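You operate a simulated robot arm through the tools that you are given. There is no shell and no other tool. Be economical: measure what you need, move in short steps, check, and stop when the job is done.

You run a simulated two-armed robot. Do the job below in one go: nothing can be reset, and whatever is moved stays where it is left.

Task
Take the cap off the jar on the top of the packing table and lay it down there.

It is judged by the outcome, as a careful person would: the job done as asked, and still so three seconds after it is handed in. It fails if anything else is knocked over, pushed out of place, dropped, spilled or broken. Lids that push on must go on centred and level and be pressed home; caps that screw on are set level and turned clockwise until they are tight.

Robot
Two 7-joint arms with two-finger grippers on one trunk, on a base that drives. Base frame: it is fixed to the floor where the robot stands at the start and does not move with it; the origin is under the middle of the robot, x ahead of it, y to its left, z up; the surface under the hand at the start is at about z = 820. Readings come in mm, degrees, newtons and seconds.
The left shoulder is at the start at [156, 216, 1000], the right one opposite. With the tool pointing down near the work surface each hand reaches from about 100 to 900 mm from the robot's upright axis, wherever it stands, measured 20 degrees to its own side. Payload 3.18 kg a hand.
The TCP of each hand is the grasp point between the finger pads, 30 mm short of the fingertips. In the tool frame z runs along the fingers and y along their closing line. Largest opening 144 mm; the body of the gripper starts 103 mm behind the TCP.
Orientation is told as [roll, pitch, yaw] about the base's x, y, z axes, in that order, counted from this pose: with the fingers straight down and closing along the base's y, the tool's x points along the base's -x, its y along +y and its z along -z.

Tools
- The arms move only by the tool drive_tool. It takes "left_steps", "right_steps" or both (then of equal length, played together; a hand with none holds still); each is text: rows parted by semicolons, each of 7 numbers parted by spaces: the shift along the base's x, y, z in m, then the turn, a rotation vector about the base's x, y, z in degrees, then the finger opening in m, from 0 to 0.144. In form: dx dy dz ax ay az fingers; .... A call has 1 to 20 rows; each row is the pose to reach, as a shift and turn from the pose commanded when the call began. A row lasts 0.2 s, in which the tool goes at most 50 mm and 8.6 degrees; a call with a longer step from one row to the next is refused whole, and so is a gripper value outside its range. A pose out of reach is approached as far as the arm can. The call stops where the force on the tool passes 40 N (or 10 N more than at its start, if that is more) or the arm is blocked; 0.2 s more then pass. The fingers move at their own pace and stop on an object; they squeeze with about 21 N. The grip force told is the motor's: it shows also when the fingers shut on nothing. Time passes only in rows, and 0.2 s behind the last, so rows that repeat a pose let the fingers close. The reply holds the time, the measured pose of the TCP, the force on the tool along the base axes, the opening and the grip force, in the units named above and with some noise, with the torque about the TCP (base axes, N m) and any sound that the robot's microphone picked up.
- Cameras (640 x 400 px; columns grow to the right, rows downward): "scene" is now at [293.8, -37.6, 1216.9]; the picture's right is [-0.39, -0.92, 0.00], its down [-0.15, 0.07, -0.99] and it looks along [0.91, -0.39, -0.17] (base axes); focal length 214 px, centre (320, 200). "left" rides on the left gripper at [76, -16, -143] in its tool frame; the picture's right is [0.21, 0.98, 0.00], its down [-0.84, 0.18, -0.51] and it looks along [-0.50, 0.11, 0.86] (tool axes); focal length 218 px, centre (320, 200). "right" rides on the right gripper at [77, 16, -143] in its tool frame; the picture's right is [-0.21, 0.98, 0.00], its down [-0.84, -0.18, -0.51] and it looks along [-0.50, -0.11, 0.86] (tool axes); focal length 218 px, centre (320, 200). There is no depth. A picture from a camera that has moved, and an enlarged one, comes with that camera's place and axes in the base frame and with its lens.
- grab_frame(camera): a new picture of that camera. No time passes.
- lift_body(by): slides the trunk up (or, below 0, down) by that many mm; the arms and the scene camera ride with it, the base frame stays. It gives what a move gives, with no picture.
- drive_base(legs): drives the robot by 1 to 6 legs, each [ahead, left, turn to the left] in mm, mm and degrees, along the robot's own axes; the way and the turn of a leg run together, so that a leg with both is an arc; at most 1500 mm and 180 degrees a leg. The arms and the cameras ride along, it lands a little off, and it stops where it bumps. It gives what a move gives.
- head_to(pan, tilt): turns the head with the scene camera to pan (to the left, within 80 degrees either way) and tilt (down, from -29 to 69), counted from straight ahead of the robot. It gives what a move gives.
- enlarge(camera, box): a new picture of the part [left, top, right, bottom] of that camera's present view, enlarged. No time passes.
- finish_job(): hands the job in; it is judged then, once.

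Go step by step. Nothing tells you exact positions but the pictures and the camera data: compare them with the known pose of the tool, close in by small moves and look again before you grip or let go. The budget is 120 turns and 92 pictures, counting those below and the enlarged ones. Unless the task says otherwise, let go and move clear before handing in, and close with one line.

The tools are called after "Call:" as name(argument=value, ...) on one line, values as JSON. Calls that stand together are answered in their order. drive_tool: Moves the arms, as the interface text tells. Its arguments: {"type":"object","properties":{"left_steps":{"type":"string"},"right_steps":{"type":"string"}},"required":[]} The other tools are called the same way: lift_body (by) slides the trunk up or down; drive_base (legs) drives the base; head_to (pan, tilt) turns the head that bears the scene camera; grab_frame (camera) takes a picture; enlarge (camera, box) takes an enlarged picture of a part of a camera's view; finish_job () hands the job in.

At the start:

```text
time_s: 0.0
left_tool_pos: [487.1, 89.7, 1099.5]
left_tcp_rot: [0.0, 0.0, 0.1]
left_ft_force: [0.4, 0.0, -0.1]
left_wrist_torque: [-0.01, -0.02, -0.02]
left_opening: 143.8
left_grip_force: 0.0
right_tool_pos: [361.2, -215.3, 1147.3]
right_tcp_rot: [0.0, 0.1, 0.0]
right_ft_force: [-0.2, 0.1, 0.7]
right_wrist_torque: [0.0, -0.01, 0.01]
right_opening: 143.9
right_grip_force: 0.0
trunk travel left (down, up): [-90.0, 280.0]
robot x, y, heading: [-0.6, -2.7, 0.1]
head pan, tilt: [-23.2, 9.7]
```

scene: 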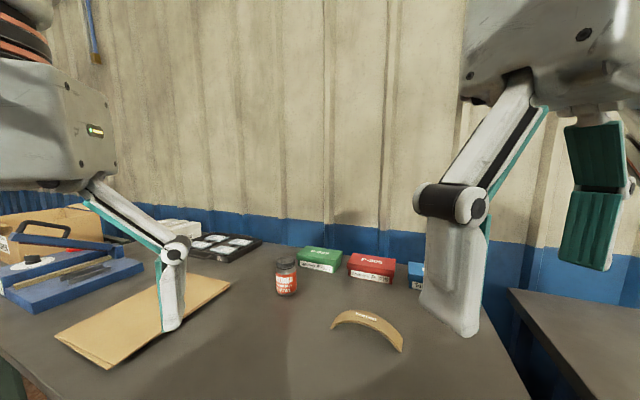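
right: 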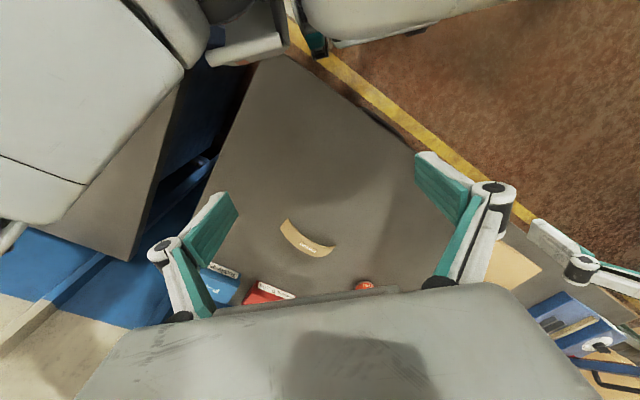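
left: 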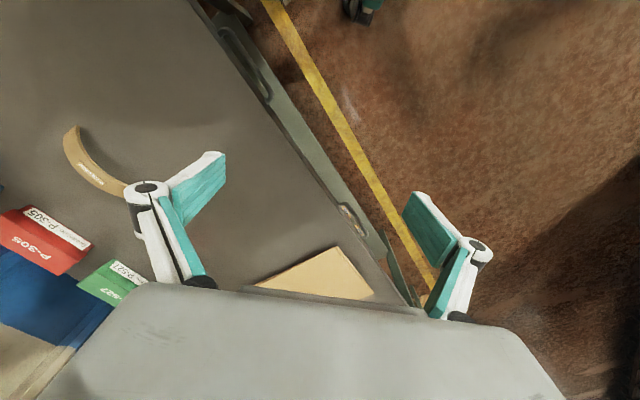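

I see a small jar with a red label near the middle of the table, beside boxes and a curved cardboard strip. I'll zoom in on it first.

Call:
enlarge(camera="scene", box=[240, 230, 340, 310])

Call:
enlarge(camera="scene", box=[200, 200, 440, 370])

```text
5.00 times, centred on (290, 270) of scene
camera zoom: at [293.8, -37.6, 1216.9], right [-0.39, -0.92, 0.0], down [-0.15, 0.07, -0.99], along [0.91, -0.39, -0.17], focal length 1072 px, centre (470, -150)
```

zoom: 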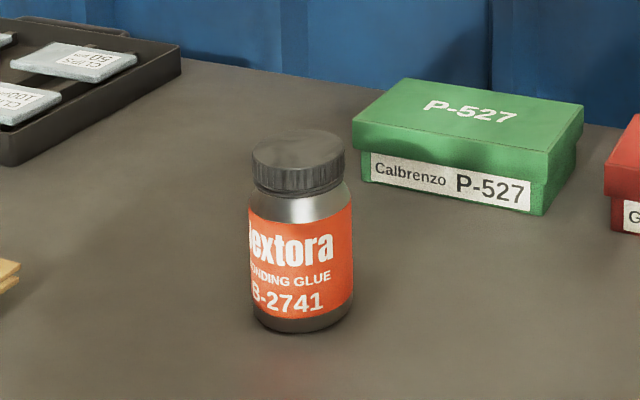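

```text
2.35 times, centred on (320, 285) of scene
camera zoom: at [293.8, -37.6, 1216.9], right [-0.39, -0.92, 0.0], down [-0.15, 0.07, -0.99], along [0.91, -0.39, -0.17], focal length 505 px, centre (320, 0)
```

zoom: 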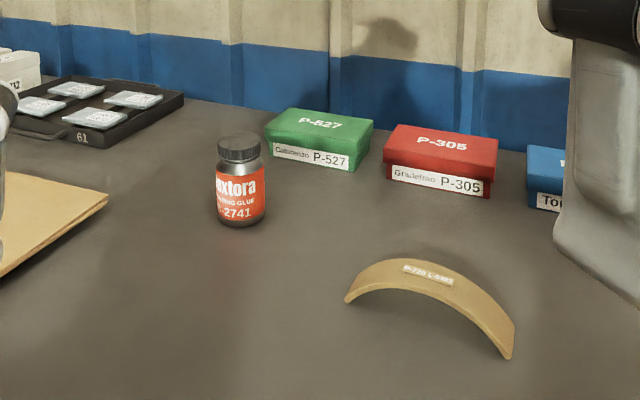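

The jar is near [884, -178, 820], and the table edge runs at about 45° to me, so I want to face the table squarely in front of the jar. First I'll check that the floor to the left is clear.

Call:
head_to(pan=40, tilt=45)

Call:
grab_frame(camera="scene")

```text
time_s: 1.3
left_tool_pos: [486.0, 89.5, 1099.4]
left_tcp_rot: [0.0, 0.0, 0.1]
left_ft_force: [0.4, 0.0, 0.2]
left_wrist_torque: [0.06, 0.0, 0.02]
left_opening: 144.0
left_grip_force: 0.1
right_tool_pos: [359.4, -212.9, 1147.2]
right_tcp_rot: [0.0, 0.1, 0.1]
right_ft_force: [-0.4, 1.0, 0.0]
right_wrist_torque: [0.01, 0.0, 0.03]
right_opening: 144.0
right_grip_force: 0.0
trunk travel left (down, up): [-90.0, 280.0]
robot x, y, heading: [-0.0, 1.9, -0.4]
head pan, tilt: [40.0, 45.0]
```

```text
86 pictures are left
camera scene: at [270.7, 51.2, 1161.5], right [0.64, -0.77, 0.0], down [-0.54, -0.45, -0.71], along [0.54, 0.45, -0.71], focal length 214 px, centre (320, 200)
```

scene: 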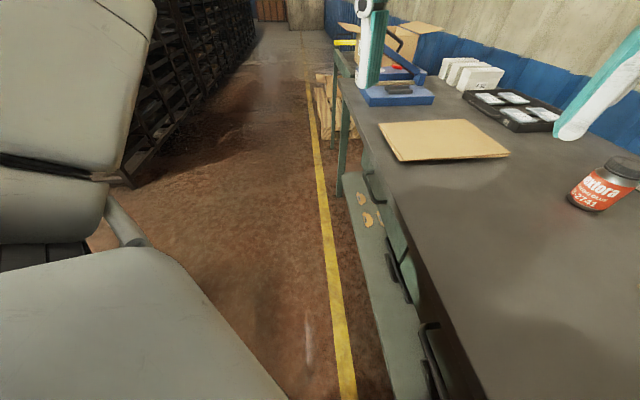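

The floor along the table is clear. I'll slide along the edge and then turn right to face the jar.

Call:
drive_base(legs=[[335, 365, 0], [0, 0, -45]])

Call:
head_to(pan=0, tilt=45)

Call:
grab_frame(camera="scene")

Call:
grab_frame(camera="left")

Call:
grab_frame(camera="right")

```text
time_s: 7.1
left_tool_pos: [742.2, 82.3, 1098.8]
left_tcp_rot: [0.0, 0.1, -44.5]
left_ft_force: [-0.1, -0.2, 0.0]
left_wrist_torque: [0.01, 0.02, 0.0]
left_opening: 144.1
left_grip_force: 0.0
right_tool_pos: [437.5, -45.6, 1146.4]
right_tcp_rot: [-0.1, 0.2, -44.5]
right_ft_force: [-0.1, 0.3, 0.5]
right_wrist_torque: [0.02, 0.03, -0.06]
right_opening: 144.0
right_grip_force: 0.0
trunk travel left (down, up): [-90.0, 280.0]
robot x, y, heading: [330.9, 359.8, -44.6]
head pan, tilt: [40.0, 45.0]
```

```text
time_s: 8.2
left_tool_pos: [742.1, 82.6, 1099.1]
left_tcp_rot: [0.0, 0.0, -44.5]
left_ft_force: [-0.2, 0.3, 0.6]
left_wrist_torque: [-0.01, -0.03, -0.01]
left_opening: 143.7
left_grip_force: 0.1
right_tool_pos: [438.3, -44.9, 1148.2]
right_tcp_rot: [0.0, 0.2, -44.6]
right_ft_force: [1.5, 0.1, -0.7]
right_wrist_torque: [-0.02, -0.01, 0.01]
right_opening: 144.1
right_grip_force: 0.1
trunk travel left (down, up): [-90.0, 280.0]
robot x, y, heading: [329.9, 363.2, -44.7]
head pan, tilt: [0.0, 45.0]
```

```text
85 pictures are left
camera scene: at [537.9, 155.2, 1161.5], right [-0.7, -0.71, 0.0], down [-0.5, 0.5, -0.71], along [0.5, -0.5, -0.71], focal length 214 px, centre (320, 200)
```

scene: 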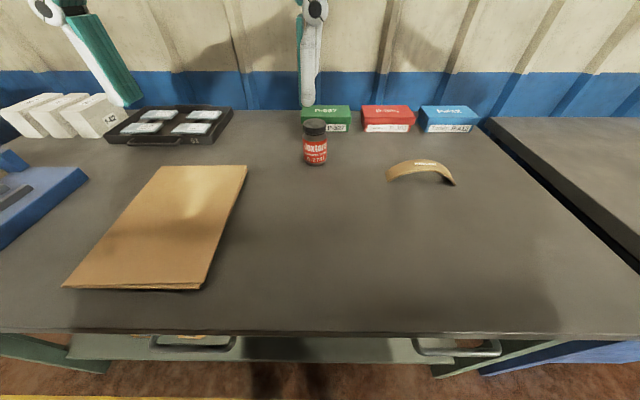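

```text
84 pictures are left
camera left: at [674.3, 124.6, 1241.0], right [0.54, 0.84, 0.0], down [0.73, -0.46, 0.51], along [0.43, -0.27, -0.86], focal length 218 px, centre (320, 200)
```

left: 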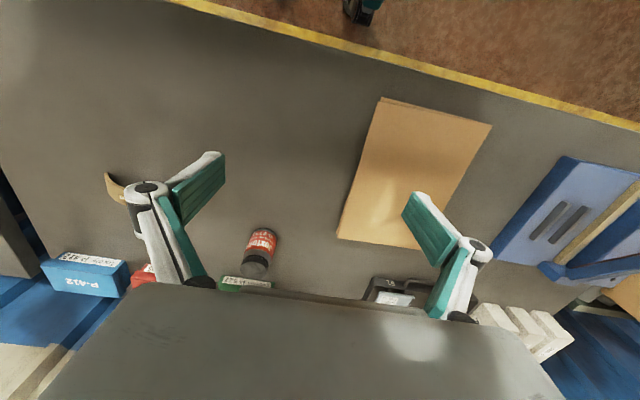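

```text
83 pictures are left
camera right: at [395.4, 21.4, 1290.6], right [0.84, 0.55, 0.0], down [0.47, -0.72, 0.51], along [0.28, -0.42, -0.86], focal length 218 px, centre (320, 200)
```

right: 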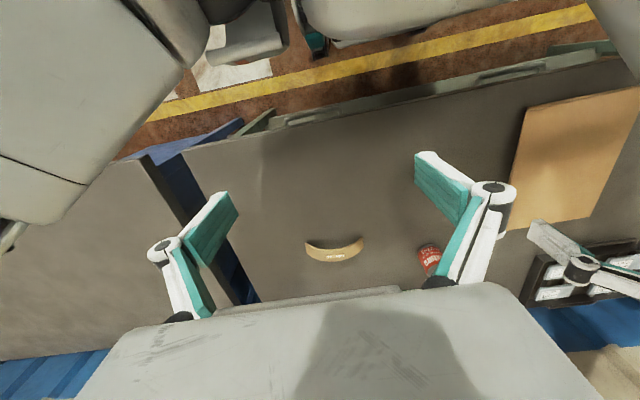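

I'm now square to the table with the jar ahead. I'll zoom in to place it precisely.

Call:
enlarge(camera="scene", box=[265, 105, 365, 168])

Call:
enlarge(camera="left", box=[200, 210, 320, 285])

```text
6.35 times, centred on (315, 136) of scene
camera zoom: at [537.9, 155.2, 1161.5], right [-0.7, -0.71, 0.0], down [-0.5, 0.5, -0.71], along [0.5, -0.5, -0.71], focal length 1362 px, centre (352, 603)
```

zoom: 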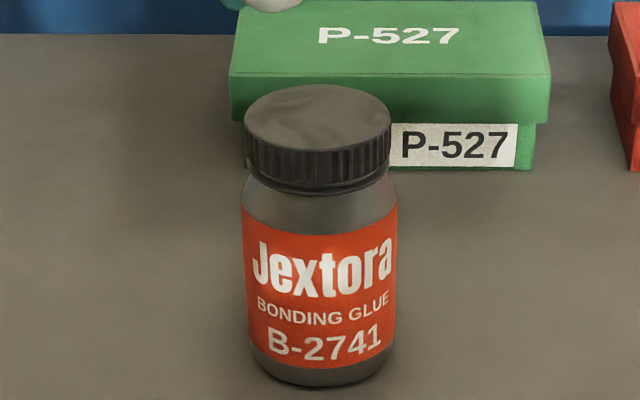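

```text
5.33 times, centred on (260, 248) of left
camera zoom: at [674.3, 124.6, 1241.0], right [0.54, 0.84, 0.0], down [0.73, -0.46, 0.51], along [0.43, -0.27, -0.86], focal length 1164 px, centre (640, -53)
```

zoom: 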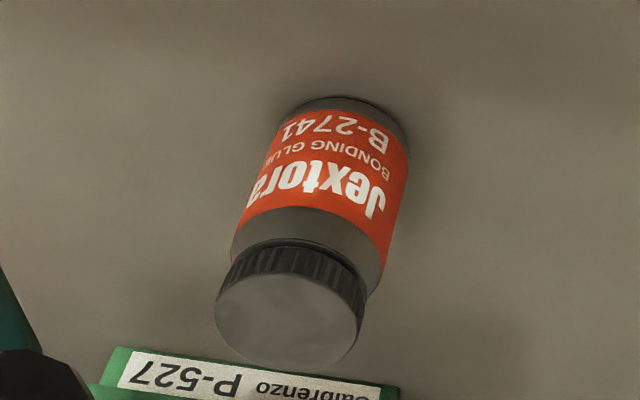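

By triangulation the jar axis is about 783 mm ahead and 13 mm left of the robot (robot frame). The cap top is at z≈928, the cap is about 54 mm wide and the body about 63 mm. It looks like a screw cap, so the left hand will hold the body, tilted in from the left, while the right hand unscrews from above. First I'll take the left hand to a pre-grasp pose.

Call:
drive_tool(left_steps="0.01535 -0.0152 -0.0149 -4.72 -1.98 -4.21 0.144; 0.0307 -0.0304 -0.0298 -9.44 -3.96 -8.42 0.144; 0.04605 -0.0456 -0.0447 -14.16 -5.94 -12.63 0.144; 0.0614 -0.0608 -0.0596 -18.88 -7.92 -16.84 0.144; 0.07675 -0.076 -0.0745 -23.6 -9.9 -21.05 0.144; 0.0921 -0.0912 -0.0894 -28.32 -11.88 -25.26 0.144; 0.10745 -0.1064 -0.1043 -33.04 -13.86 -29.47 0.144; 0.1228 -0.1216 -0.1192 -37.76 -15.84 -33.68 0.144; 0.13815 -0.1368 -0.1341 -42.48 -17.82 -37.89 0.144; 0.1535 -0.152 -0.149 -47.2 -19.8 -42.1 0.144; 0.1535 -0.152 -0.149 -47.2 -19.8 -42.1 0.144")

Call:
grab_frame(camera="left")

Call:
grab_frame(camera="scene")

```text
time_s: 10.6
left_tool_pos: [895.6, -70.3, 949.9]
left_tcp_rot: [-0.1, -50.1, -89.7]
left_ft_force: [0.1, 0.1, 0.0]
left_wrist_torque: [0.01, -0.02, -0.04]
left_opening: 143.9
left_grip_force: 0.0
right_tool_pos: [438.3, -43.1, 1149.2]
right_tcp_rot: [0.0, 0.1, -44.7]
right_ft_force: [0.3, 0.4, -1.0]
right_wrist_torque: [0.01, 0.01, 0.02]
right_opening: 144.0
right_grip_force: 0.0
trunk travel left (down, up): [-90.0, 280.0]
robot x, y, heading: [334.9, 364.2, -44.6]
head pan, tilt: [0.0, 45.0]
```

```text
80 pictures are left
camera left: at [877.0, 87.4, 982.6], right [0.98, 0.14, -0.16], down [0.18, -0.15, 0.97], along [0.11, -0.98, -0.17], focal length 218 px, centre (320, 200)
```

left: 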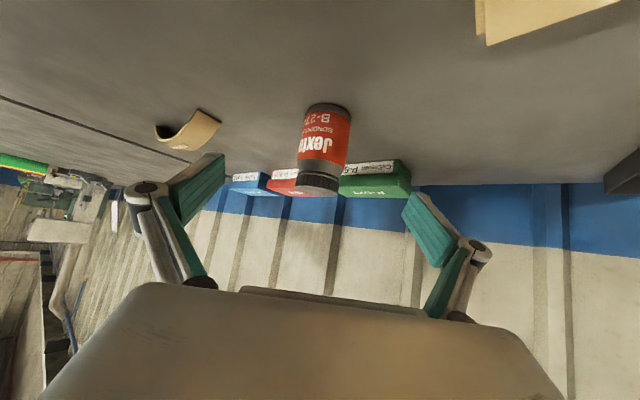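

```text
79 pictures are left
camera scene: at [537.2, 155.5, 1161.9], right [-0.7, -0.71, 0.0], down [-0.5, 0.5, -0.71], along [0.5, -0.5, -0.71], focal length 214 px, centre (320, 200)
```

scene: 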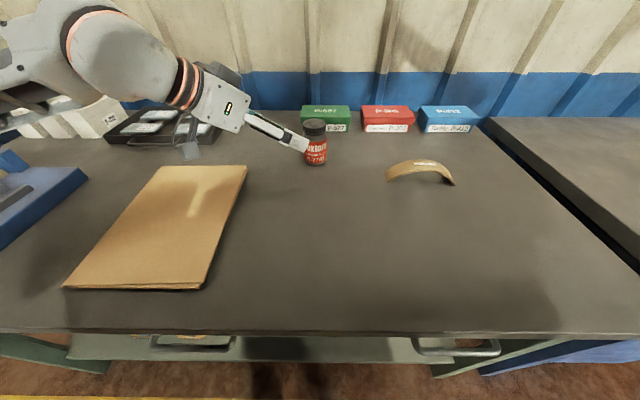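

The hand now points along base −y, with its x at 895.6, nearly in line with the jar. I'll check the centring in an enlarged view.

Call:
enlarge(camera="left", box=[270, 90, 380, 200])

Call:
enlarge(camera="scene", box=[225, 80, 385, 180])

```text
3.64 times, centred on (325, 145) of left
camera zoom: at [877.0, 87.4, 982.6], right [0.98, 0.14, -0.16], down [0.18, -0.15, 0.97], along [0.11, -0.98, -0.17], focal length 794 px, centre (302, 400)
```

zoom: 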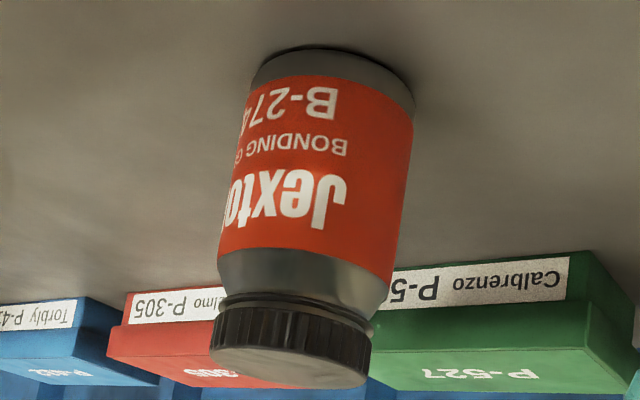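

```text
4.00 times, centred on (305, 130) of scene
camera zoom: at [537.2, 155.5, 1161.9], right [-0.7, -0.71, 0.0], down [-0.5, 0.5, -0.71], along [0.5, -0.5, -0.71], focal length 858 px, centre (380, 480)
```

zoom: 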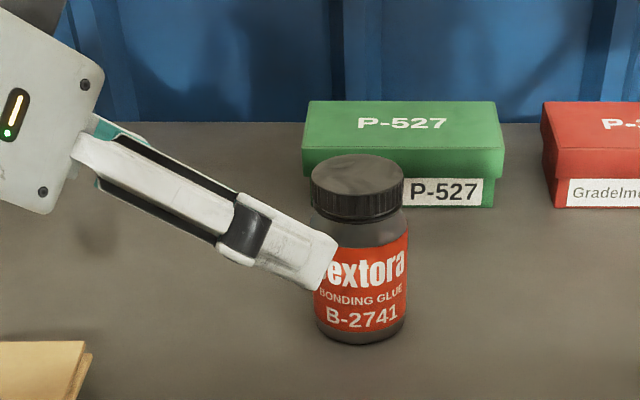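

Aligned to within about 1.5 mm. I'll slide the open left hand along its axis around the body.

Call:
drive_tool(left_steps="0.0014 -0.02 -0.0172 0 0 0 0.144; 0.0014 -0.04 -0.0344 0 0 0 0.144; 0.0014 -0.06 -0.0516 0 0 0 0.144; 0.0014 -0.08 -0.0688 0 0 0 0.144; 0.0014 -0.0977 -0.084 0 0 0 0.144; 0.0014 -0.0977 -0.084 0 0 0 0.144")

Call:
grab_frame(camera="left")

Call:
enlarge(camera="scene", box=[225, 80, 385, 180])

```text
time_s: 12.0
left_tool_pos: [895.6, -168.0, 866.7]
left_tcp_rot: [-0.2, -50.1, -89.5]
left_ft_force: [0.7, -0.2, -1.1]
left_wrist_torque: [0.0, -0.03, 0.02]
left_opening: 143.9
left_grip_force: 0.0
right_tool_pos: [437.8, -44.5, 1148.3]
right_tcp_rot: [0.0, 0.2, -44.6]
right_ft_force: [-0.5, 0.1, 0.1]
right_wrist_torque: [-0.02, -0.02, -0.02]
right_opening: 143.9
right_grip_force: 0.1
trunk travel left (down, up): [-90.0, 280.0]
robot x, y, heading: [331.0, 359.0, -44.3]
head pan, tilt: [0.0, 45.0]
```

```text
76 pictures are left
camera left: at [878.1, -10.4, 899.0], right [0.98, 0.14, -0.16], down [0.18, -0.15, 0.97], along [0.11, -0.98, -0.17], focal length 218 px, centre (320, 200)
```

left: 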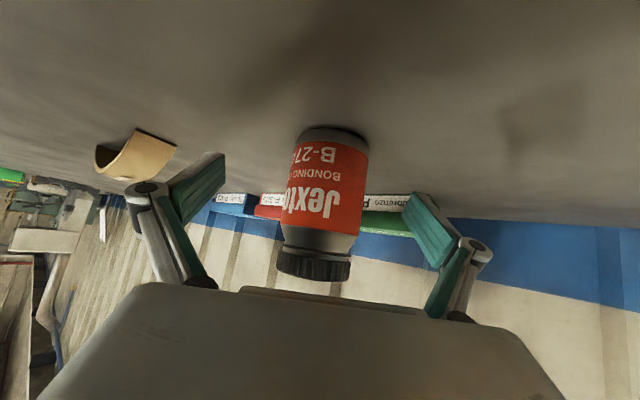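

```text
4.00 times, centred on (305, 130) of scene
camera zoom: at [537.7, 155.4, 1161.7], right [-0.7, -0.71, 0.0], down [-0.5, 0.5, -0.71], along [0.5, -0.5, -0.71], focal length 858 px, centre (380, 480)
```

zoom: 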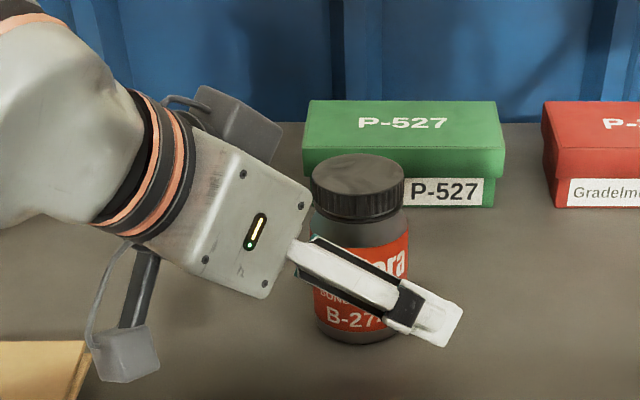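

The jar sits between the pads, so I'll close the left hand on its body.

Call:
drive_tool(left_steps="0 0 0 0 0 0 0.08; 0 0 0 0 0 0 0.066; 0 0 0 0 0 0 0.05; 0 0 0 0 0 0 0.04; 0 0 0 0 0 0 0.04")

Call:
enlarge(camera="scene", box=[225, 80, 385, 180])

Call:
grab_frame(camera="left")

```text
time_s: 13.2
left_tool_pos: [895.7, -168.1, 866.3]
left_tcp_rot: [-0.3, -50.0, -89.5]
left_ft_force: [1.6, 1.2, 1.0]
left_wrist_torque: [-0.01, -0.03, 0.05]
left_opening: 59.8
left_grip_force: 20.9
right_tool_pos: [438.1, -44.0, 1148.1]
right_tcp_rot: [0.1, -0.1, -44.6]
right_ft_force: [0.1, -0.1, -0.4]
right_wrist_torque: [-0.01, -0.01, 0.0]
right_opening: 144.1
right_grip_force: 0.0
trunk travel left (down, up): [-90.0, 280.0]
robot x, y, heading: [333.2, 359.3, -44.5]
head pan, tilt: [0.0, 45.0]
```

```text
4.00 times, centred on (305, 130) of scene
camera zoom: at [537.9, 155.2, 1161.5], right [-0.7, -0.71, 0.0], down [-0.5, 0.5, -0.71], along [0.5, -0.5, -0.71], focal length 858 px, centre (380, 480)
```

zoom: 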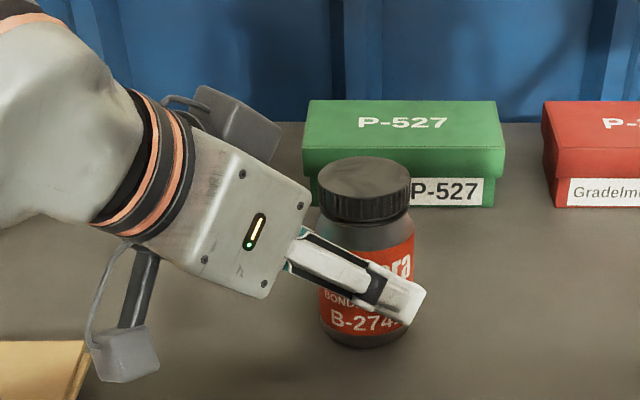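

```text
73 pictures are left
camera left: at [878.2, -10.3, 898.9], right [0.98, 0.14, -0.16], down [0.18, -0.15, 0.97], along [0.11, -0.98, -0.17], focal length 218 px, centre (320, 200)
```

left: 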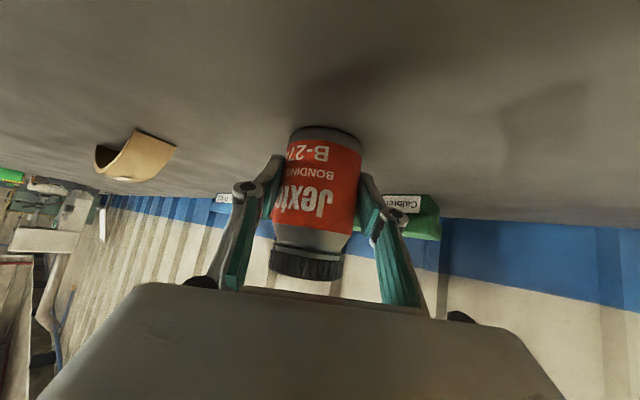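

Gripped: the body is 59.8 mm wide, its axis is at x≈895.6, y≈−182, and the cap top is at z≈924. Next I'll bring the right hand above it, turned clockwise by 70° so there is room to unscrew.

Call:
drive_tool(right_steps="0.0327 -0.0099 -0.0077 0 0 -5 0.1; 0.0654 -0.0197 -0.0154 0 0 -10 0.09; 0.098 -0.0296 -0.0231 0 0 -15 0.09; 0.1307 -0.0394 -0.0308 0 0 -20 0.09; 0.1634 -0.0493 -0.0385 0 0 -25 0.09; 0.1961 -0.0591 -0.0462 0 0 -30 0.09; 0.2288 -0.069 -0.0539 0 0 -35 0.09; 0.2614 -0.0789 -0.0616 0 0 -40 0.09; 0.2941 -0.0887 -0.0693 0 0 -45 0.09; 0.3268 -0.0986 -0.077 0 0 -50 0.09; 0.3595 -0.1084 -0.0847 0 0 -55 0.09; 0.3921 -0.1183 -0.0924 0 0 -60 0.09; 0.4248 -0.1281 -0.1 0 0 -65 0.09; 0.4575 -0.138 -0.108 0 0 -70 0.09; 0.4575 -0.138 -0.108 0 0 -70 0.09")

Call:
grab_frame(camera="right")

Call:
enlarge(camera="scene", box=[205, 50, 405, 175])

```text
time_s: 16.0
left_tool_pos: [897.8, -170.3, 866.8]
left_tcp_rot: [-0.2, -49.9, -89.5]
left_ft_force: [-1.2, -1.0, 2.3]
left_wrist_torque: [-0.04, 0.17, -0.04]
left_opening: 60.0
left_grip_force: 20.6
right_tool_pos: [818.3, -182.0, 1118.2]
right_tcp_rot: [6.5, 17.3, -105.3]
right_ft_force: [-0.5, 0.4, 0.3]
right_wrist_torque: [-0.02, 0.04, 0.03]
right_opening: 90.1
right_grip_force: 0.1
right hand out of reach, approached as far as the arm can: row 13
trunk travel left (down, up): [-90.0, 280.0]
robot x, y, heading: [331.5, 359.7, -44.6]
head pan, tilt: [0.0, 45.0]
stopped in row 13 (right hand): the arm was blocked; the commanded pose is now the measured one
```

```text
72 pictures are left
camera right: at [826.2, -152.0, 1277.9], right [0.87, -0.48, 0.04], down [-0.48, -0.85, 0.21], along [-0.06, -0.2, -0.98], focal length 218 px, centre (320, 200)
```

right: 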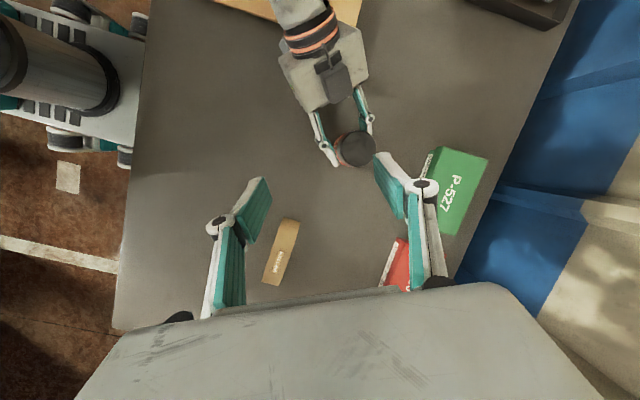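

```text
3.20 times, centred on (305, 112) of scene
camera zoom: at [537.5, 154.7, 1161.5], right [-0.7, -0.71, 0.0], down [-0.5, 0.5, -0.71], along [0.5, -0.5, -0.71], focal length 686 px, centre (368, 480)
```

zoom: 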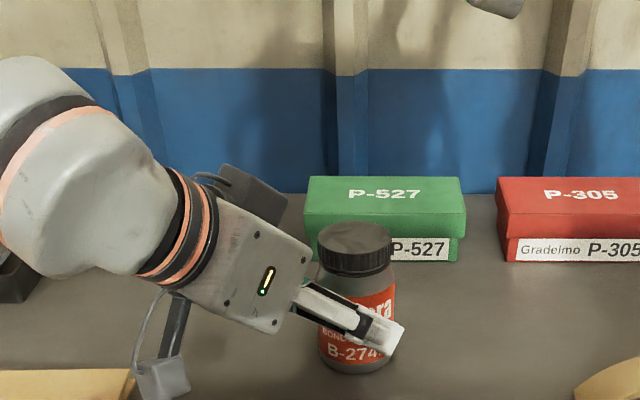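

The right hand can't reach that far at this height. I'll let go with the left and draw both hands back. Then I'll raise the trunk and shift the base, checking the clearance at the table edge first.

Call:
drive_tool(right_steps="-0.03 0.02 0 0 0 5 0.09; -0.06 0.04 0 0 0 10 0.09; -0.1 0.06 0 0 0 15 0.09; -0.14 0.07 0 0 0 20 0.09; -0.18 0.08 0 0 0 25 0.09; -0.22 0.09 0 0 0 30 0.09; -0.26 0.1 0 0 0 35 0.09; -0.3 0.11 0 0 0 40 0.09")

Call:
drive_tool(left_steps="0 0 0 0 0 0 0.07; 0 0 0 0 0 0 0.11; 0 0 0 0 0 0 0.144; 0 0 0 0 0 0 0.144; 0 0.02 0.0172 0 0 0 0.144; 0 0.04 0.0344 0 0 0 0.144; 0 0.06 0.0516 0 0 0 0.144; 0 0.08 0.0688 0 0 0 0.144; 0 0.1 0.084 0 0 0 0.144; 0 0.12 0.101 0 0 0 0.144; 0 0.14 0.118 0 0 0 0.144; 0 0.16 0.135 0 0 0 0.144; 0 0.18 0.152 0 0 0 0.144")

Call:
head_to(pan=0, tilt=69)

Call:
grab_frame(camera="scene")

```text
time_s: 17.8
left_tool_pos: [896.9, -167.7, 866.4]
left_tcp_rot: [-0.2, -50.0, -89.6]
left_ft_force: [-0.3, 1.4, 3.9]
left_wrist_torque: [-0.07, 0.13, 0.01]
left_opening: 60.1
left_grip_force: 21.1
right_tool_pos: [518.3, -68.7, 1115.5]
right_tcp_rot: [6.3, 17.0, -65.1]
right_ft_force: [0.4, -0.2, -0.4]
right_wrist_torque: [-0.01, 0.0, 0.01]
right_opening: 90.1
right_grip_force: 0.1
trunk travel left (down, up): [-90.0, 280.0]
robot x, y, heading: [329.8, 357.9, -45.0]
head pan, tilt: [0.0, 45.0]
```

```text
time_s: 20.6
left_tool_pos: [896.2, 11.8, 1018.3]
left_tcp_rot: [-0.1, -49.9, -89.5]
left_ft_force: [-0.8, -0.3, 0.1]
left_wrist_torque: [0.02, -0.01, 0.03]
left_opening: 144.2
left_grip_force: 0.1
right_tool_pos: [519.5, -66.5, 1115.5]
right_tcp_rot: [6.4, 16.7, -65.1]
right_ft_force: [-0.5, 0.1, 0.1]
right_wrist_torque: [-0.02, -0.03, 0.0]
right_opening: 90.1
right_grip_force: 0.1
trunk travel left (down, up): [-90.0, 280.0]
robot x, y, heading: [329.0, 363.1, -45.0]
head pan, tilt: [0.0, 45.0]
```

```text
time_s: 21.5
left_tool_pos: [897.0, 11.2, 1017.5]
left_tcp_rot: [-0.2, -49.9, -89.3]
left_ft_force: [-0.6, 0.1, -1.5]
left_wrist_torque: [-0.01, -0.01, 0.02]
left_opening: 144.0
left_grip_force: 0.0
right_tool_pos: [519.4, -68.6, 1114.5]
right_tcp_rot: [6.1, 16.9, -65.2]
right_ft_force: [0.1, 0.6, 0.9]
right_wrist_torque: [0.0, 0.02, 0.03]
right_opening: 90.1
right_grip_force: 0.1
trunk travel left (down, up): [-90.0, 280.0]
robot x, y, heading: [332.0, 363.1, -44.4]
head pan, tilt: [0.0, 68.8]
```

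```text
70 pictures are left
camera scene: at [519.7, 172.8, 1132.7], right [-0.7, -0.71, 0.0], down [-0.66, 0.66, -0.36], along [0.26, -0.26, -0.93], focal length 214 px, centre (320, 200)
```

scene: 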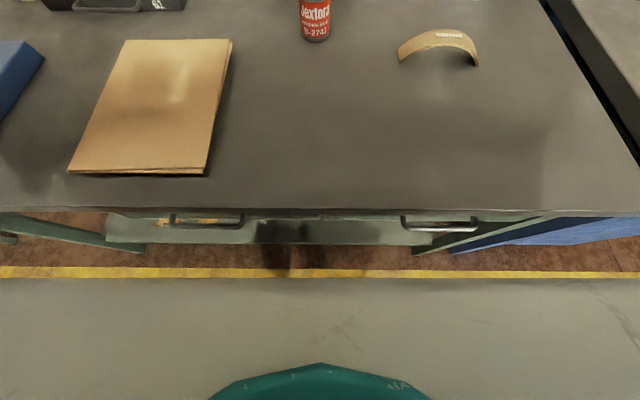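

The base front is about 95 mm from the table edge and the way along it is clear. I'll raise the trunk 150 mm, then drive 50 mm ahead and 130 mm left.

Call:
lift_body(by=150)

Call:
drive_base(legs=[[50, 130, 0]])

Call:
head_to(pan=-8, tilt=50)

Call:
grab_frame(camera="scene")

Call:
grab_frame(camera="left")

```text
time_s: 23.2
left_tool_pos: [845.1, 63.4, 1309.5]
left_tcp_rot: [20.9, -59.1, -106.6]
left_ft_force: [-0.1, -0.2, 0.3]
left_wrist_torque: [-0.02, 0.02, -0.03]
left_opening: 144.1
left_grip_force: 0.1
right_tool_pos: [520.9, -67.5, 1264.0]
right_tcp_rot: [6.2, 17.1, -65.1]
right_ft_force: [0.0, 0.3, -0.2]
right_wrist_torque: [0.0, -0.01, -0.01]
right_opening: 90.0
right_grip_force: 0.1
trunk travel left (down, up): [-240.0, 130.0]
robot x, y, heading: [333.9, 360.3, -44.8]
head pan, tilt: [0.0, 68.8]
```

```text
time_s: 25.0
left_tool_pos: [968.5, 119.5, 1310.7]
left_tcp_rot: [21.1, -59.2, -106.8]
left_ft_force: [-0.3, -0.3, -0.1]
left_wrist_torque: [-0.03, 0.04, -0.04]
left_opening: 144.1
left_grip_force: 0.0
right_tool_pos: [646.6, -11.0, 1265.2]
right_tcp_rot: [6.3, 16.9, -65.2]
right_ft_force: [0.1, 0.1, 0.5]
right_wrist_torque: [-0.03, 0.0, -0.01]
right_opening: 90.1
right_grip_force: 0.2
trunk travel left (down, up): [-240.0, 130.0]
robot x, y, heading: [455.7, 414.4, -44.9]
head pan, tilt: [0.0, 68.8]
```

```text
time_s: 25.8
left_tool_pos: [969.3, 119.5, 1310.1]
left_tcp_rot: [21.0, -59.2, -106.9]
left_ft_force: [0.3, -0.2, 0.1]
left_wrist_torque: [0.01, -0.02, 0.03]
left_opening: 144.2
left_grip_force: 0.0
right_tool_pos: [645.3, -12.1, 1265.6]
right_tcp_rot: [6.2, 16.8, -65.2]
right_ft_force: [-0.5, -0.1, -0.2]
right_wrist_torque: [-0.02, 0.02, 0.01]
right_opening: 90.0
right_grip_force: 0.0
trunk travel left (down, up): [-240.0, 130.0]
robot x, y, heading: [457.7, 416.7, -44.7]
head pan, tilt: [-8.0, 50.0]
```

```text
69 pictures are left
camera scene: at [550.4, 306.6, 1325.6], right [-0.8, -0.61, 0.0], down [-0.46, 0.61, -0.64], along [0.39, -0.51, -0.77], focal length 214 px, centre (320, 200)
```

scene: 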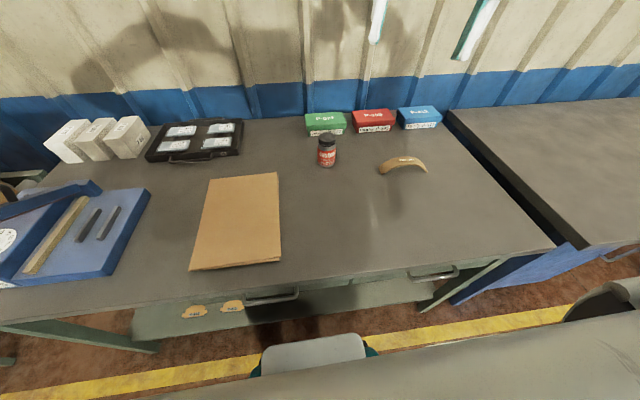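

```text
68 pictures are left
camera left: at [946.6, 280.8, 1309.0], right [0.99, 0.13, 0.0], down [-0.01, 0.03, 1.0], along [0.13, -0.99, 0.03], focal length 218 px, centre (320, 200)
```

left: 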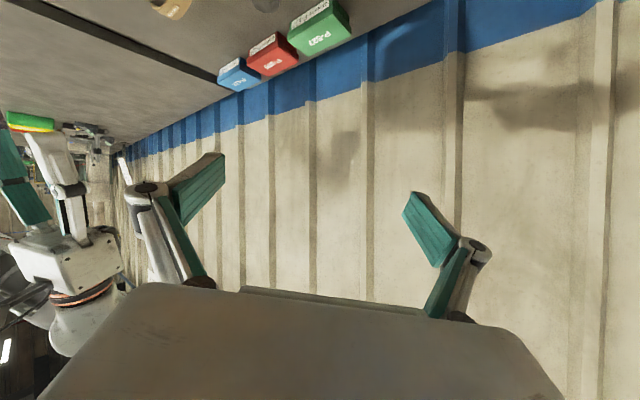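

Lifting the trunk also changed the left hand's tilt. I'll restore its orientation and bring it to the pre-grasp spot, and level the right hand over the table nearby at the same time.

Call:
drive_tool(left_steps="-0.0073 -0.019 -0.036 1.07 1.07 0.02 0.144; -0.0146 -0.038 -0.072 2.14 2.14 0.04 0.144; -0.0219 -0.057 -0.108 3.21 3.21 0.06 0.144; -0.0292 -0.076 -0.144 4.28 4.28 0.08 0.144; -0.0365 -0.095 -0.18 5.35 5.35 0.1 0.144; -0.0438 -0.114 -0.216 6.42 6.42 0.12 0.144; -0.0511 -0.133 -0.252 7.49 7.49 0.14 0.144; -0.0584 -0.152 -0.288 8.56 8.56 0.16 0.144; -0.0657 -0.171 -0.324 9.63 9.63 0.18 0.144; -0.073 -0.1895 -0.36 10.7 10.7 0.2 0.144; -0.073 -0.1895 -0.36 10.7 10.7 0.2 0.144")

Call:
grab_frame(camera="left")

Call:
enlarge(camera="scene", box=[247, 100, 407, 200])

```text
time_s: 28.2
left_tool_pos: [895.5, -72.1, 950.1]
left_tcp_rot: [0.3, -50.0, -89.5]
left_ft_force: [-0.3, 0.2, 0.5]
left_wrist_torque: [0.01, -0.01, -0.04]
left_opening: 144.0
left_grip_force: 0.1
right_tool_pos: [646.1, -11.6, 1266.7]
right_tcp_rot: [6.2, 16.9, -65.2]
right_ft_force: [-0.5, 0.6, 0.2]
right_wrist_torque: [-0.02, -0.01, 0.01]
right_opening: 89.9
right_grip_force: 0.0
trunk travel left (down, up): [-240.0, 130.0]
robot x, y, heading: [460.1, 416.1, -44.5]
head pan, tilt: [-8.0, 50.0]
```

```text
67 pictures are left
camera left: at [877.3, 86.6, 983.8], right [0.98, 0.14, -0.16], down [0.18, -0.15, 0.97], along [0.12, -0.98, -0.17], focal length 218 px, centre (320, 200)
```

left: 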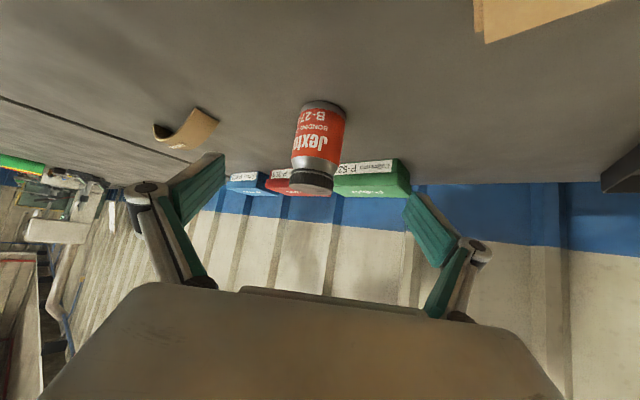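

```text
4.00 times, centred on (327, 150) of scene
camera zoom: at [550.3, 307.2, 1325.8], right [-0.8, -0.61, 0.0], down [-0.46, 0.61, -0.64], along [0.39, -0.51, -0.77], focal length 858 px, centre (292, 400)
```

zoom: 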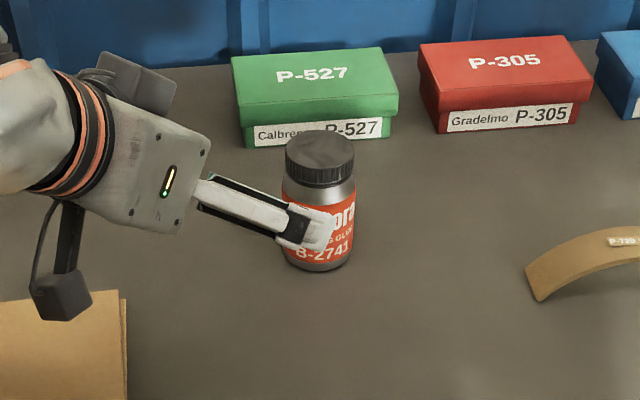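

The jar is centred between the fingers now. I'll go in and grip again.

Call:
drive_tool(left_steps="0.0005 -0.02 -0.0172 0 0 0 0.144; 0.0005 -0.04 -0.0344 0 0 0 0.144; 0.0005 -0.06 -0.0516 0 0 0 0.144; 0.0005 -0.08 -0.0688 0 0 0 0.144; 0.0005 -0.1 -0.086 0 0 0 0.144; 0.0005 -0.1 -0.086 0 0 0 0.144; 0.0005 -0.1 -0.086 0 0 0 0.07; 0.0005 -0.1 -0.086 0 0 0 0.064; 0.0005 -0.1 -0.086 0 0 0 0.05; 0.0005 -0.1 -0.086 0 0 0 0.04; 0.0005 -0.1 -0.086 0 0 0 0.04")

Call:
enlarge(camera="scene", box=[247, 100, 407, 200])

Call:
grab_frame(camera="right")

```text
time_s: 30.6
left_tool_pos: [896.7, -169.1, 863.6]
left_tcp_rot: [0.2, -49.9, -89.5]
left_ft_force: [0.1, -0.8, 0.5]
left_wrist_torque: [-0.01, -0.08, 0.01]
left_opening: 59.7
left_grip_force: 21.2
right_tool_pos: [646.5, -11.4, 1265.6]
right_tcp_rot: [6.3, 16.9, -65.2]
right_ft_force: [0.0, -0.2, -0.5]
right_wrist_torque: [0.0, -0.01, 0.01]
right_opening: 89.9
right_grip_force: 0.1
trunk travel left (down, up): [-240.0, 130.0]
robot x, y, heading: [458.8, 418.2, -44.9]
head pan, tilt: [-8.0, 50.0]
```

```text
4.00 times, centred on (327, 150) of scene
camera zoom: at [550.6, 306.5, 1325.6], right [-0.8, -0.61, 0.0], down [-0.46, 0.61, -0.64], along [0.39, -0.51, -0.77], focal length 858 px, centre (292, 400)
```

zoom: 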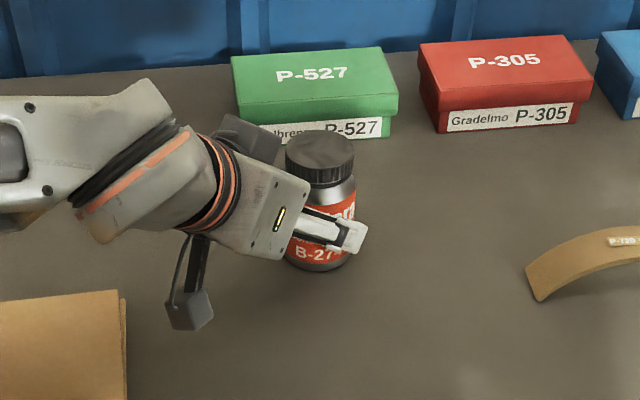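

```text
64 pictures are left
camera right: at [632.8, 17.7, 1425.5], right [0.98, 0.2, 0.04], down [0.18, -0.96, 0.22], along [0.08, -0.21, -0.97], focal length 218 px, centre (320, 200)
```

right: 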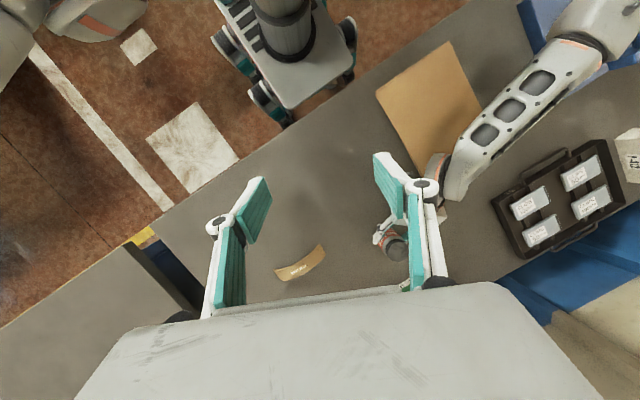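

The left hand holds the jar and the scene camera confirms y≈−183 with the cap top at z≈924. Now I'll level the right hand and bring it in from the side away from the left arm.

Call:
drive_tool(right_steps="0.0219 -0.0269 -0.0194 -2.57 -0.2 0.13 0.09; 0.0439 -0.0539 -0.0387 -5.13 -0.41 0.27 0.09; 0.0658 -0.0808 -0.0581 -7.7 -0.61 0.4 0.09; 0.0877 -0.1078 -0.0775 -10.26 -0.81 0.53 0.09; 0.1096 -0.1347 -0.0969 -12.83 -1.01 0.66 0.09; 0.1316 -0.1617 -0.1162 -15.4 -1.22 0.8 0.09; 0.1535 -0.1886 -0.1356 -17.96 -1.42 0.93 0.09; 0.1535 -0.1886 -0.1356 -17.96 -1.42 0.93 0.09")

Call:
grab_frame(camera="right")

```text
time_s: 32.4
left_tool_pos: [896.9, -170.8, 863.7]
left_tcp_rot: [0.1, -49.9, -89.5]
left_ft_force: [-0.8, -0.7, -0.1]
left_wrist_torque: [0.02, 0.01, -0.04]
left_opening: 59.8
left_grip_force: 20.6
right_tool_pos: [797.9, -199.9, 1129.3]
right_tcp_rot: [0.0, -0.1, -65.2]
right_ft_force: [0.3, -0.1, 0.3]
right_wrist_torque: [0.01, 0.01, -0.01]
right_opening: 89.9
right_grip_force: 0.0
trunk travel left (down, up): [-240.0, 130.0]
robot x, y, heading: [461.2, 417.3, -44.9]
head pan, tilt: [-8.0, 50.0]
```

```text
63 pictures are left
camera right: at [781.0, -122.9, 1272.0], right [0.98, 0.22, 0.0], down [0.19, -0.84, 0.51], along [0.11, -0.5, -0.86], focal length 218 px, centre (320, 200)
```

right: 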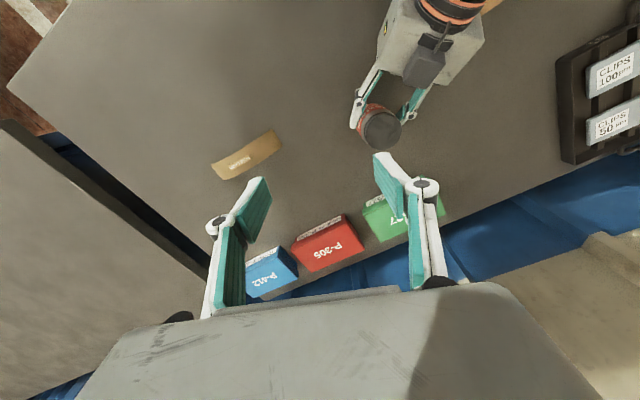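

The cap position agrees (≈[893, −181]). I'll move above it at z=1000, turned to yaw −105°.

Call:
drive_tool(right_steps="0.0197 0.0035 -0.0258 0 0 -8 0.09; 0.0394 0.007 -0.0516 0 0 -16 0.09; 0.0592 0.0104 -0.0774 0 0 -24 0.09; 0.0789 0.0139 -0.1032 0 0 -32 0.085; 0.0986 0.0174 -0.129 0 0 -40 0.085; 0.0986 0.0174 -0.129 0 0 -40 0.085")

Call:
grab_frame(camera="right")

Call:
enlarge(camera="scene", box=[247, 80, 407, 180])

```text
time_s: 33.8
left_tool_pos: [896.1, -170.0, 863.7]
left_tcp_rot: [0.1, -49.9, -89.5]
left_ft_force: [-0.8, 0.5, 0.8]
left_wrist_torque: [-0.02, 0.02, -0.01]
left_opening: 59.5
left_grip_force: 21.1
right_tool_pos: [896.7, -182.4, 1000.6]
right_tcp_rot: [0.0, 0.0, -105.4]
right_ft_force: [0.5, -0.1, -0.1]
right_wrist_torque: [0.01, 0.02, 0.02]
right_opening: 85.1
right_grip_force: 0.1
trunk travel left (down, up): [-240.0, 130.0]
robot x, y, heading: [456.8, 414.8, -44.8]
head pan, tilt: [-8.0, 50.0]
```

```text
62 pictures are left
camera right: at [931.3, -111.8, 1145.2], right [0.89, -0.46, 0.0], down [-0.4, -0.76, 0.51], along [-0.23, -0.45, -0.86], focal length 218 px, centre (320, 200)
```

right: 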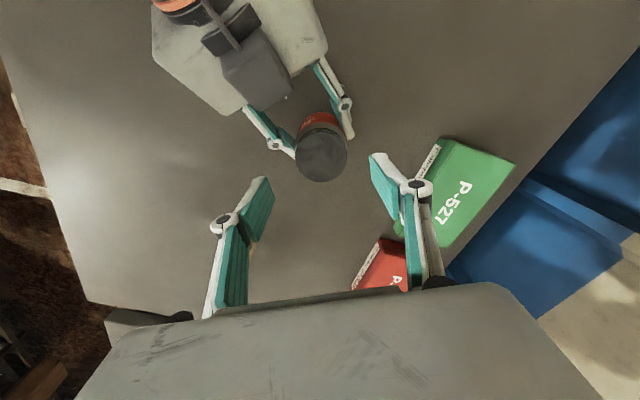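

```text
4.00 times, centred on (327, 130) of scene
camera zoom: at [550.1, 306.3, 1325.7], right [-0.8, -0.6, 0.0], down [-0.46, 0.61, -0.64], along [0.39, -0.51, -0.77], focal length 858 px, centre (292, 480)
```

zoom: 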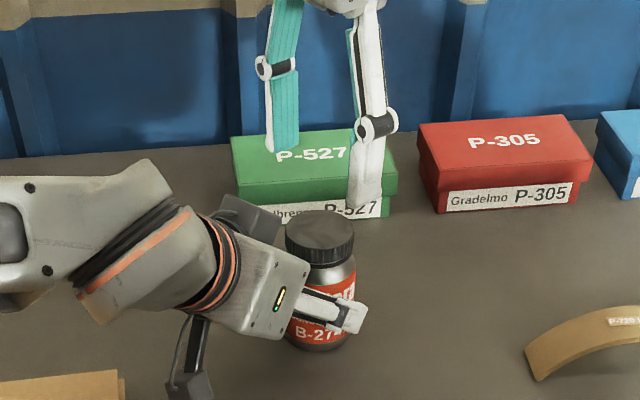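

The cap is centred under the right hand to within 1–2 mm. I'll lower it around the cap and close gently.

Call:
drive_tool(right_steps="0.0006 0.0009 -0.02 0 0 0 0.082; 0.0006 0.0009 -0.04 0 0 0 0.082; 0.0006 0.0009 -0.052 0 0 0 0.082; 0.0006 0.0009 -0.0605 0 0 0 0.082; 0.0006 0.0009 -0.0605 0 0 0 0.082")

Call:
enlarge(camera="scene", box=[267, 90, 387, 165])

Call:
grab_frame(camera="right")

```text
time_s: 35.0
left_tool_pos: [896.9, -170.8, 864.3]
left_tcp_rot: [0.1, -49.9, -89.4]
left_ft_force: [-0.3, 0.4, 0.7]
left_wrist_torque: [-0.02, 0.02, 0.01]
left_opening: 59.8
left_grip_force: 21.2
right_tool_pos: [898.0, -180.4, 939.6]
right_tcp_rot: [-0.1, 0.0, -105.2]
right_ft_force: [-0.4, -0.3, -0.2]
right_wrist_torque: [0.0, -0.03, 0.0]
right_opening: 81.7
right_grip_force: 0.1
trunk travel left (down, up): [-240.0, 130.0]
robot x, y, heading: [457.7, 418.0, -44.6]
head pan, tilt: [-8.0, 50.0]
```

```text
5.33 times, centred on (327, 128) of scene
camera zoom: at [550.6, 306.4, 1325.6], right [-0.8, -0.61, 0.0], down [-0.46, 0.61, -0.64], along [0.39, -0.51, -0.77], focal length 1144 px, centre (283, 587)
```

zoom: 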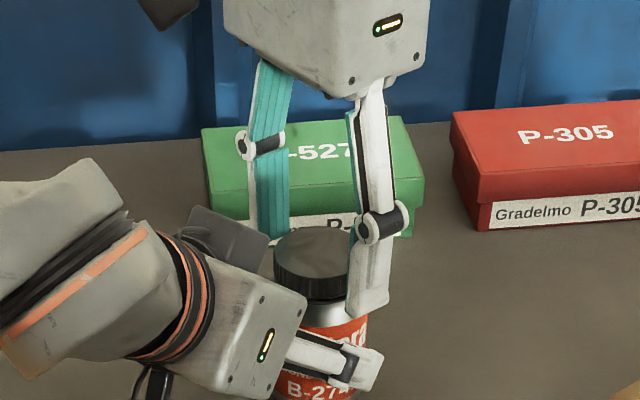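

```text
59 pictures are left
camera right: at [932.9, -110.5, 1083.0], right [0.89, -0.46, 0.0], down [-0.39, -0.77, 0.51], along [-0.23, -0.45, -0.86], focal length 218 px, centre (320, 200)
```

right: 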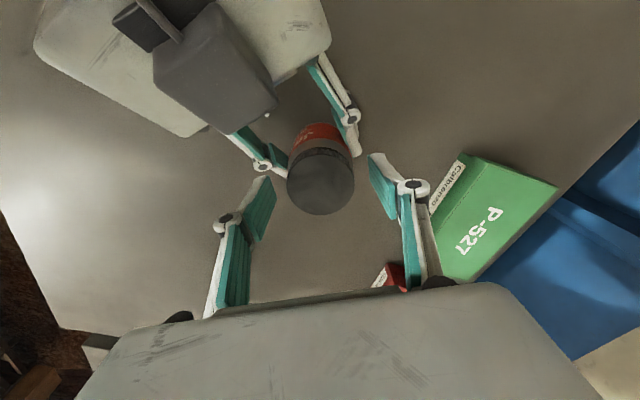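

The fingertips are level with the cap and nothing is touching. I'll close on the cap.

Call:
drive_tool(right_steps="0 0 0 0 0 0 0.064; 0 0 0 0 0 0 0.058; 0 0 0 0 0 0 0.05; 0 0 0 0 0 0 0.04; 0 0 0 0 0 0 0.04")

Call:
enlarge(camera="right", box=[220, 90, 420, 215])

Call:
enlarge(camera="scene", box=[267, 90, 387, 165])

```text
time_s: 36.2
left_tool_pos: [896.4, -170.0, 864.8]
left_tcp_rot: [0.1, -50.0, -89.4]
left_ft_force: [0.6, -1.1, 0.2]
left_wrist_torque: [0.0, 0.07, 0.0]
left_opening: 59.5
left_grip_force: 21.1
right_tool_pos: [897.9, -180.7, 939.8]
right_tcp_rot: [-0.1, 0.0, -105.2]
right_ft_force: [-0.4, -0.4, -0.7]
right_wrist_torque: [0.02, 0.02, 0.0]
right_opening: 53.3
right_grip_force: 20.8
trunk travel left (down, up): [-240.0, 130.0]
robot x, y, heading: [458.6, 417.9, -44.7]
head pan, tilt: [-8.0, 50.0]
```

```text
3.20 times, centred on (320, 152) of right
camera zoom: at [933.0, -110.4, 1083.2], right [0.89, -0.46, 0.0], down [-0.39, -0.77, 0.51], along [-0.23, -0.45, -0.86], focal length 698 px, centre (320, 352)
```

zoom: 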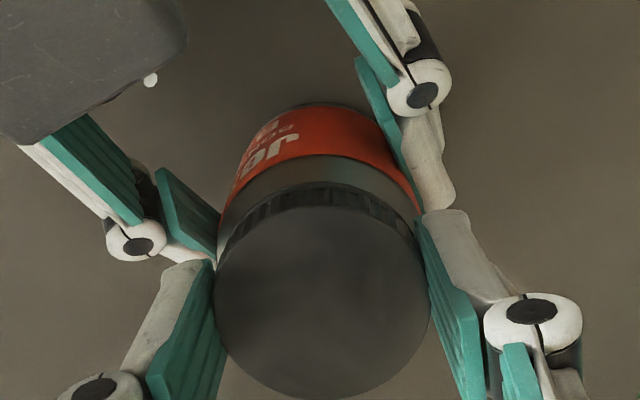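

```text
5.33 times, centred on (327, 128) of scene
camera zoom: at [550.5, 306.4, 1325.6], right [-0.8, -0.61, 0.0], down [-0.46, 0.61, -0.64], along [0.39, -0.51, -0.77], focal length 1144 px, centre (283, 587)
```

zoom: 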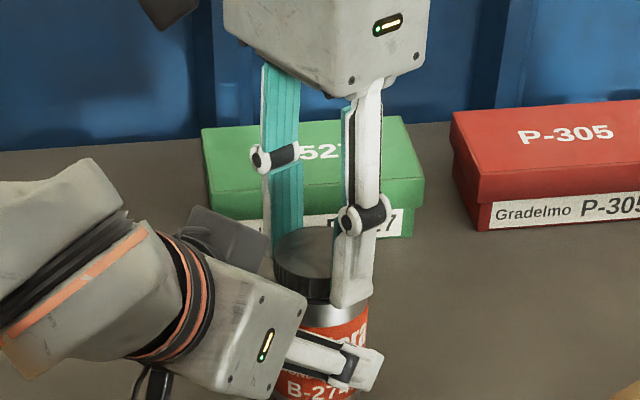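

The cap is gripped at 53.3 mm. I'll try a first 24° counter-clockwise turn and read the torque.

Call:
drive_tool(right_steps="0 0 0 0 0 4 0.04; 0 0 0 0 0 8 0.04; 0 0 0 0 0 12 0.04; 0 0 0 0 0 16 0.04; 0 0 0 0 0 20 0.04; 0 0 0.0002 0 0 24 0.04")

Call:
enlarge(camera="right", box=[220, 90, 420, 215])

```text
time_s: 37.6
left_tool_pos: [897.4, -170.6, 864.3]
left_tcp_rot: [0.2, -50.0, -89.5]
left_ft_force: [9.6, -9.8, -0.5]
left_wrist_torque: [0.18, 0.17, 0.17]
left_opening: 59.4
left_grip_force: 20.8
right_tool_pos: [898.0, -181.7, 940.0]
right_tcp_rot: [-0.1, 0.1, -81.1]
right_ft_force: [-9.3, 8.7, 0.7]
right_wrist_torque: [0.52, 0.51, -0.03]
right_opening: 53.5
right_grip_force: 21.1
trunk travel left (down, up): [-240.0, 130.0]
robot x, y, heading: [455.8, 414.0, -44.9]
head pan, tilt: [-8.0, 50.0]
```

```text
3.20 times, centred on (320, 152) of right
camera zoom: at [902.2, -102.8, 1083.6], right [1.0, -0.06, 0.0], down [-0.05, -0.86, 0.51], along [-0.03, -0.51, -0.86], focal length 698 px, centre (320, 352)
```

zoom: 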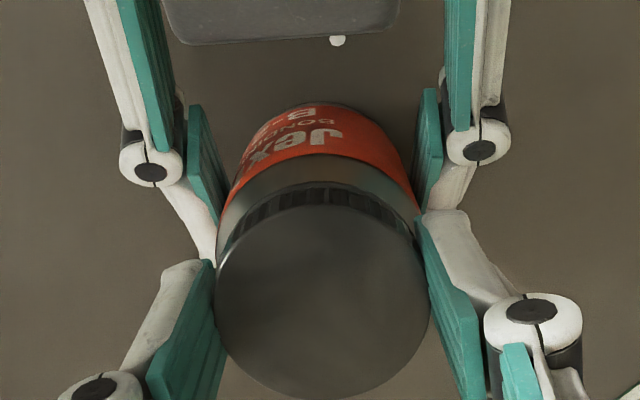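

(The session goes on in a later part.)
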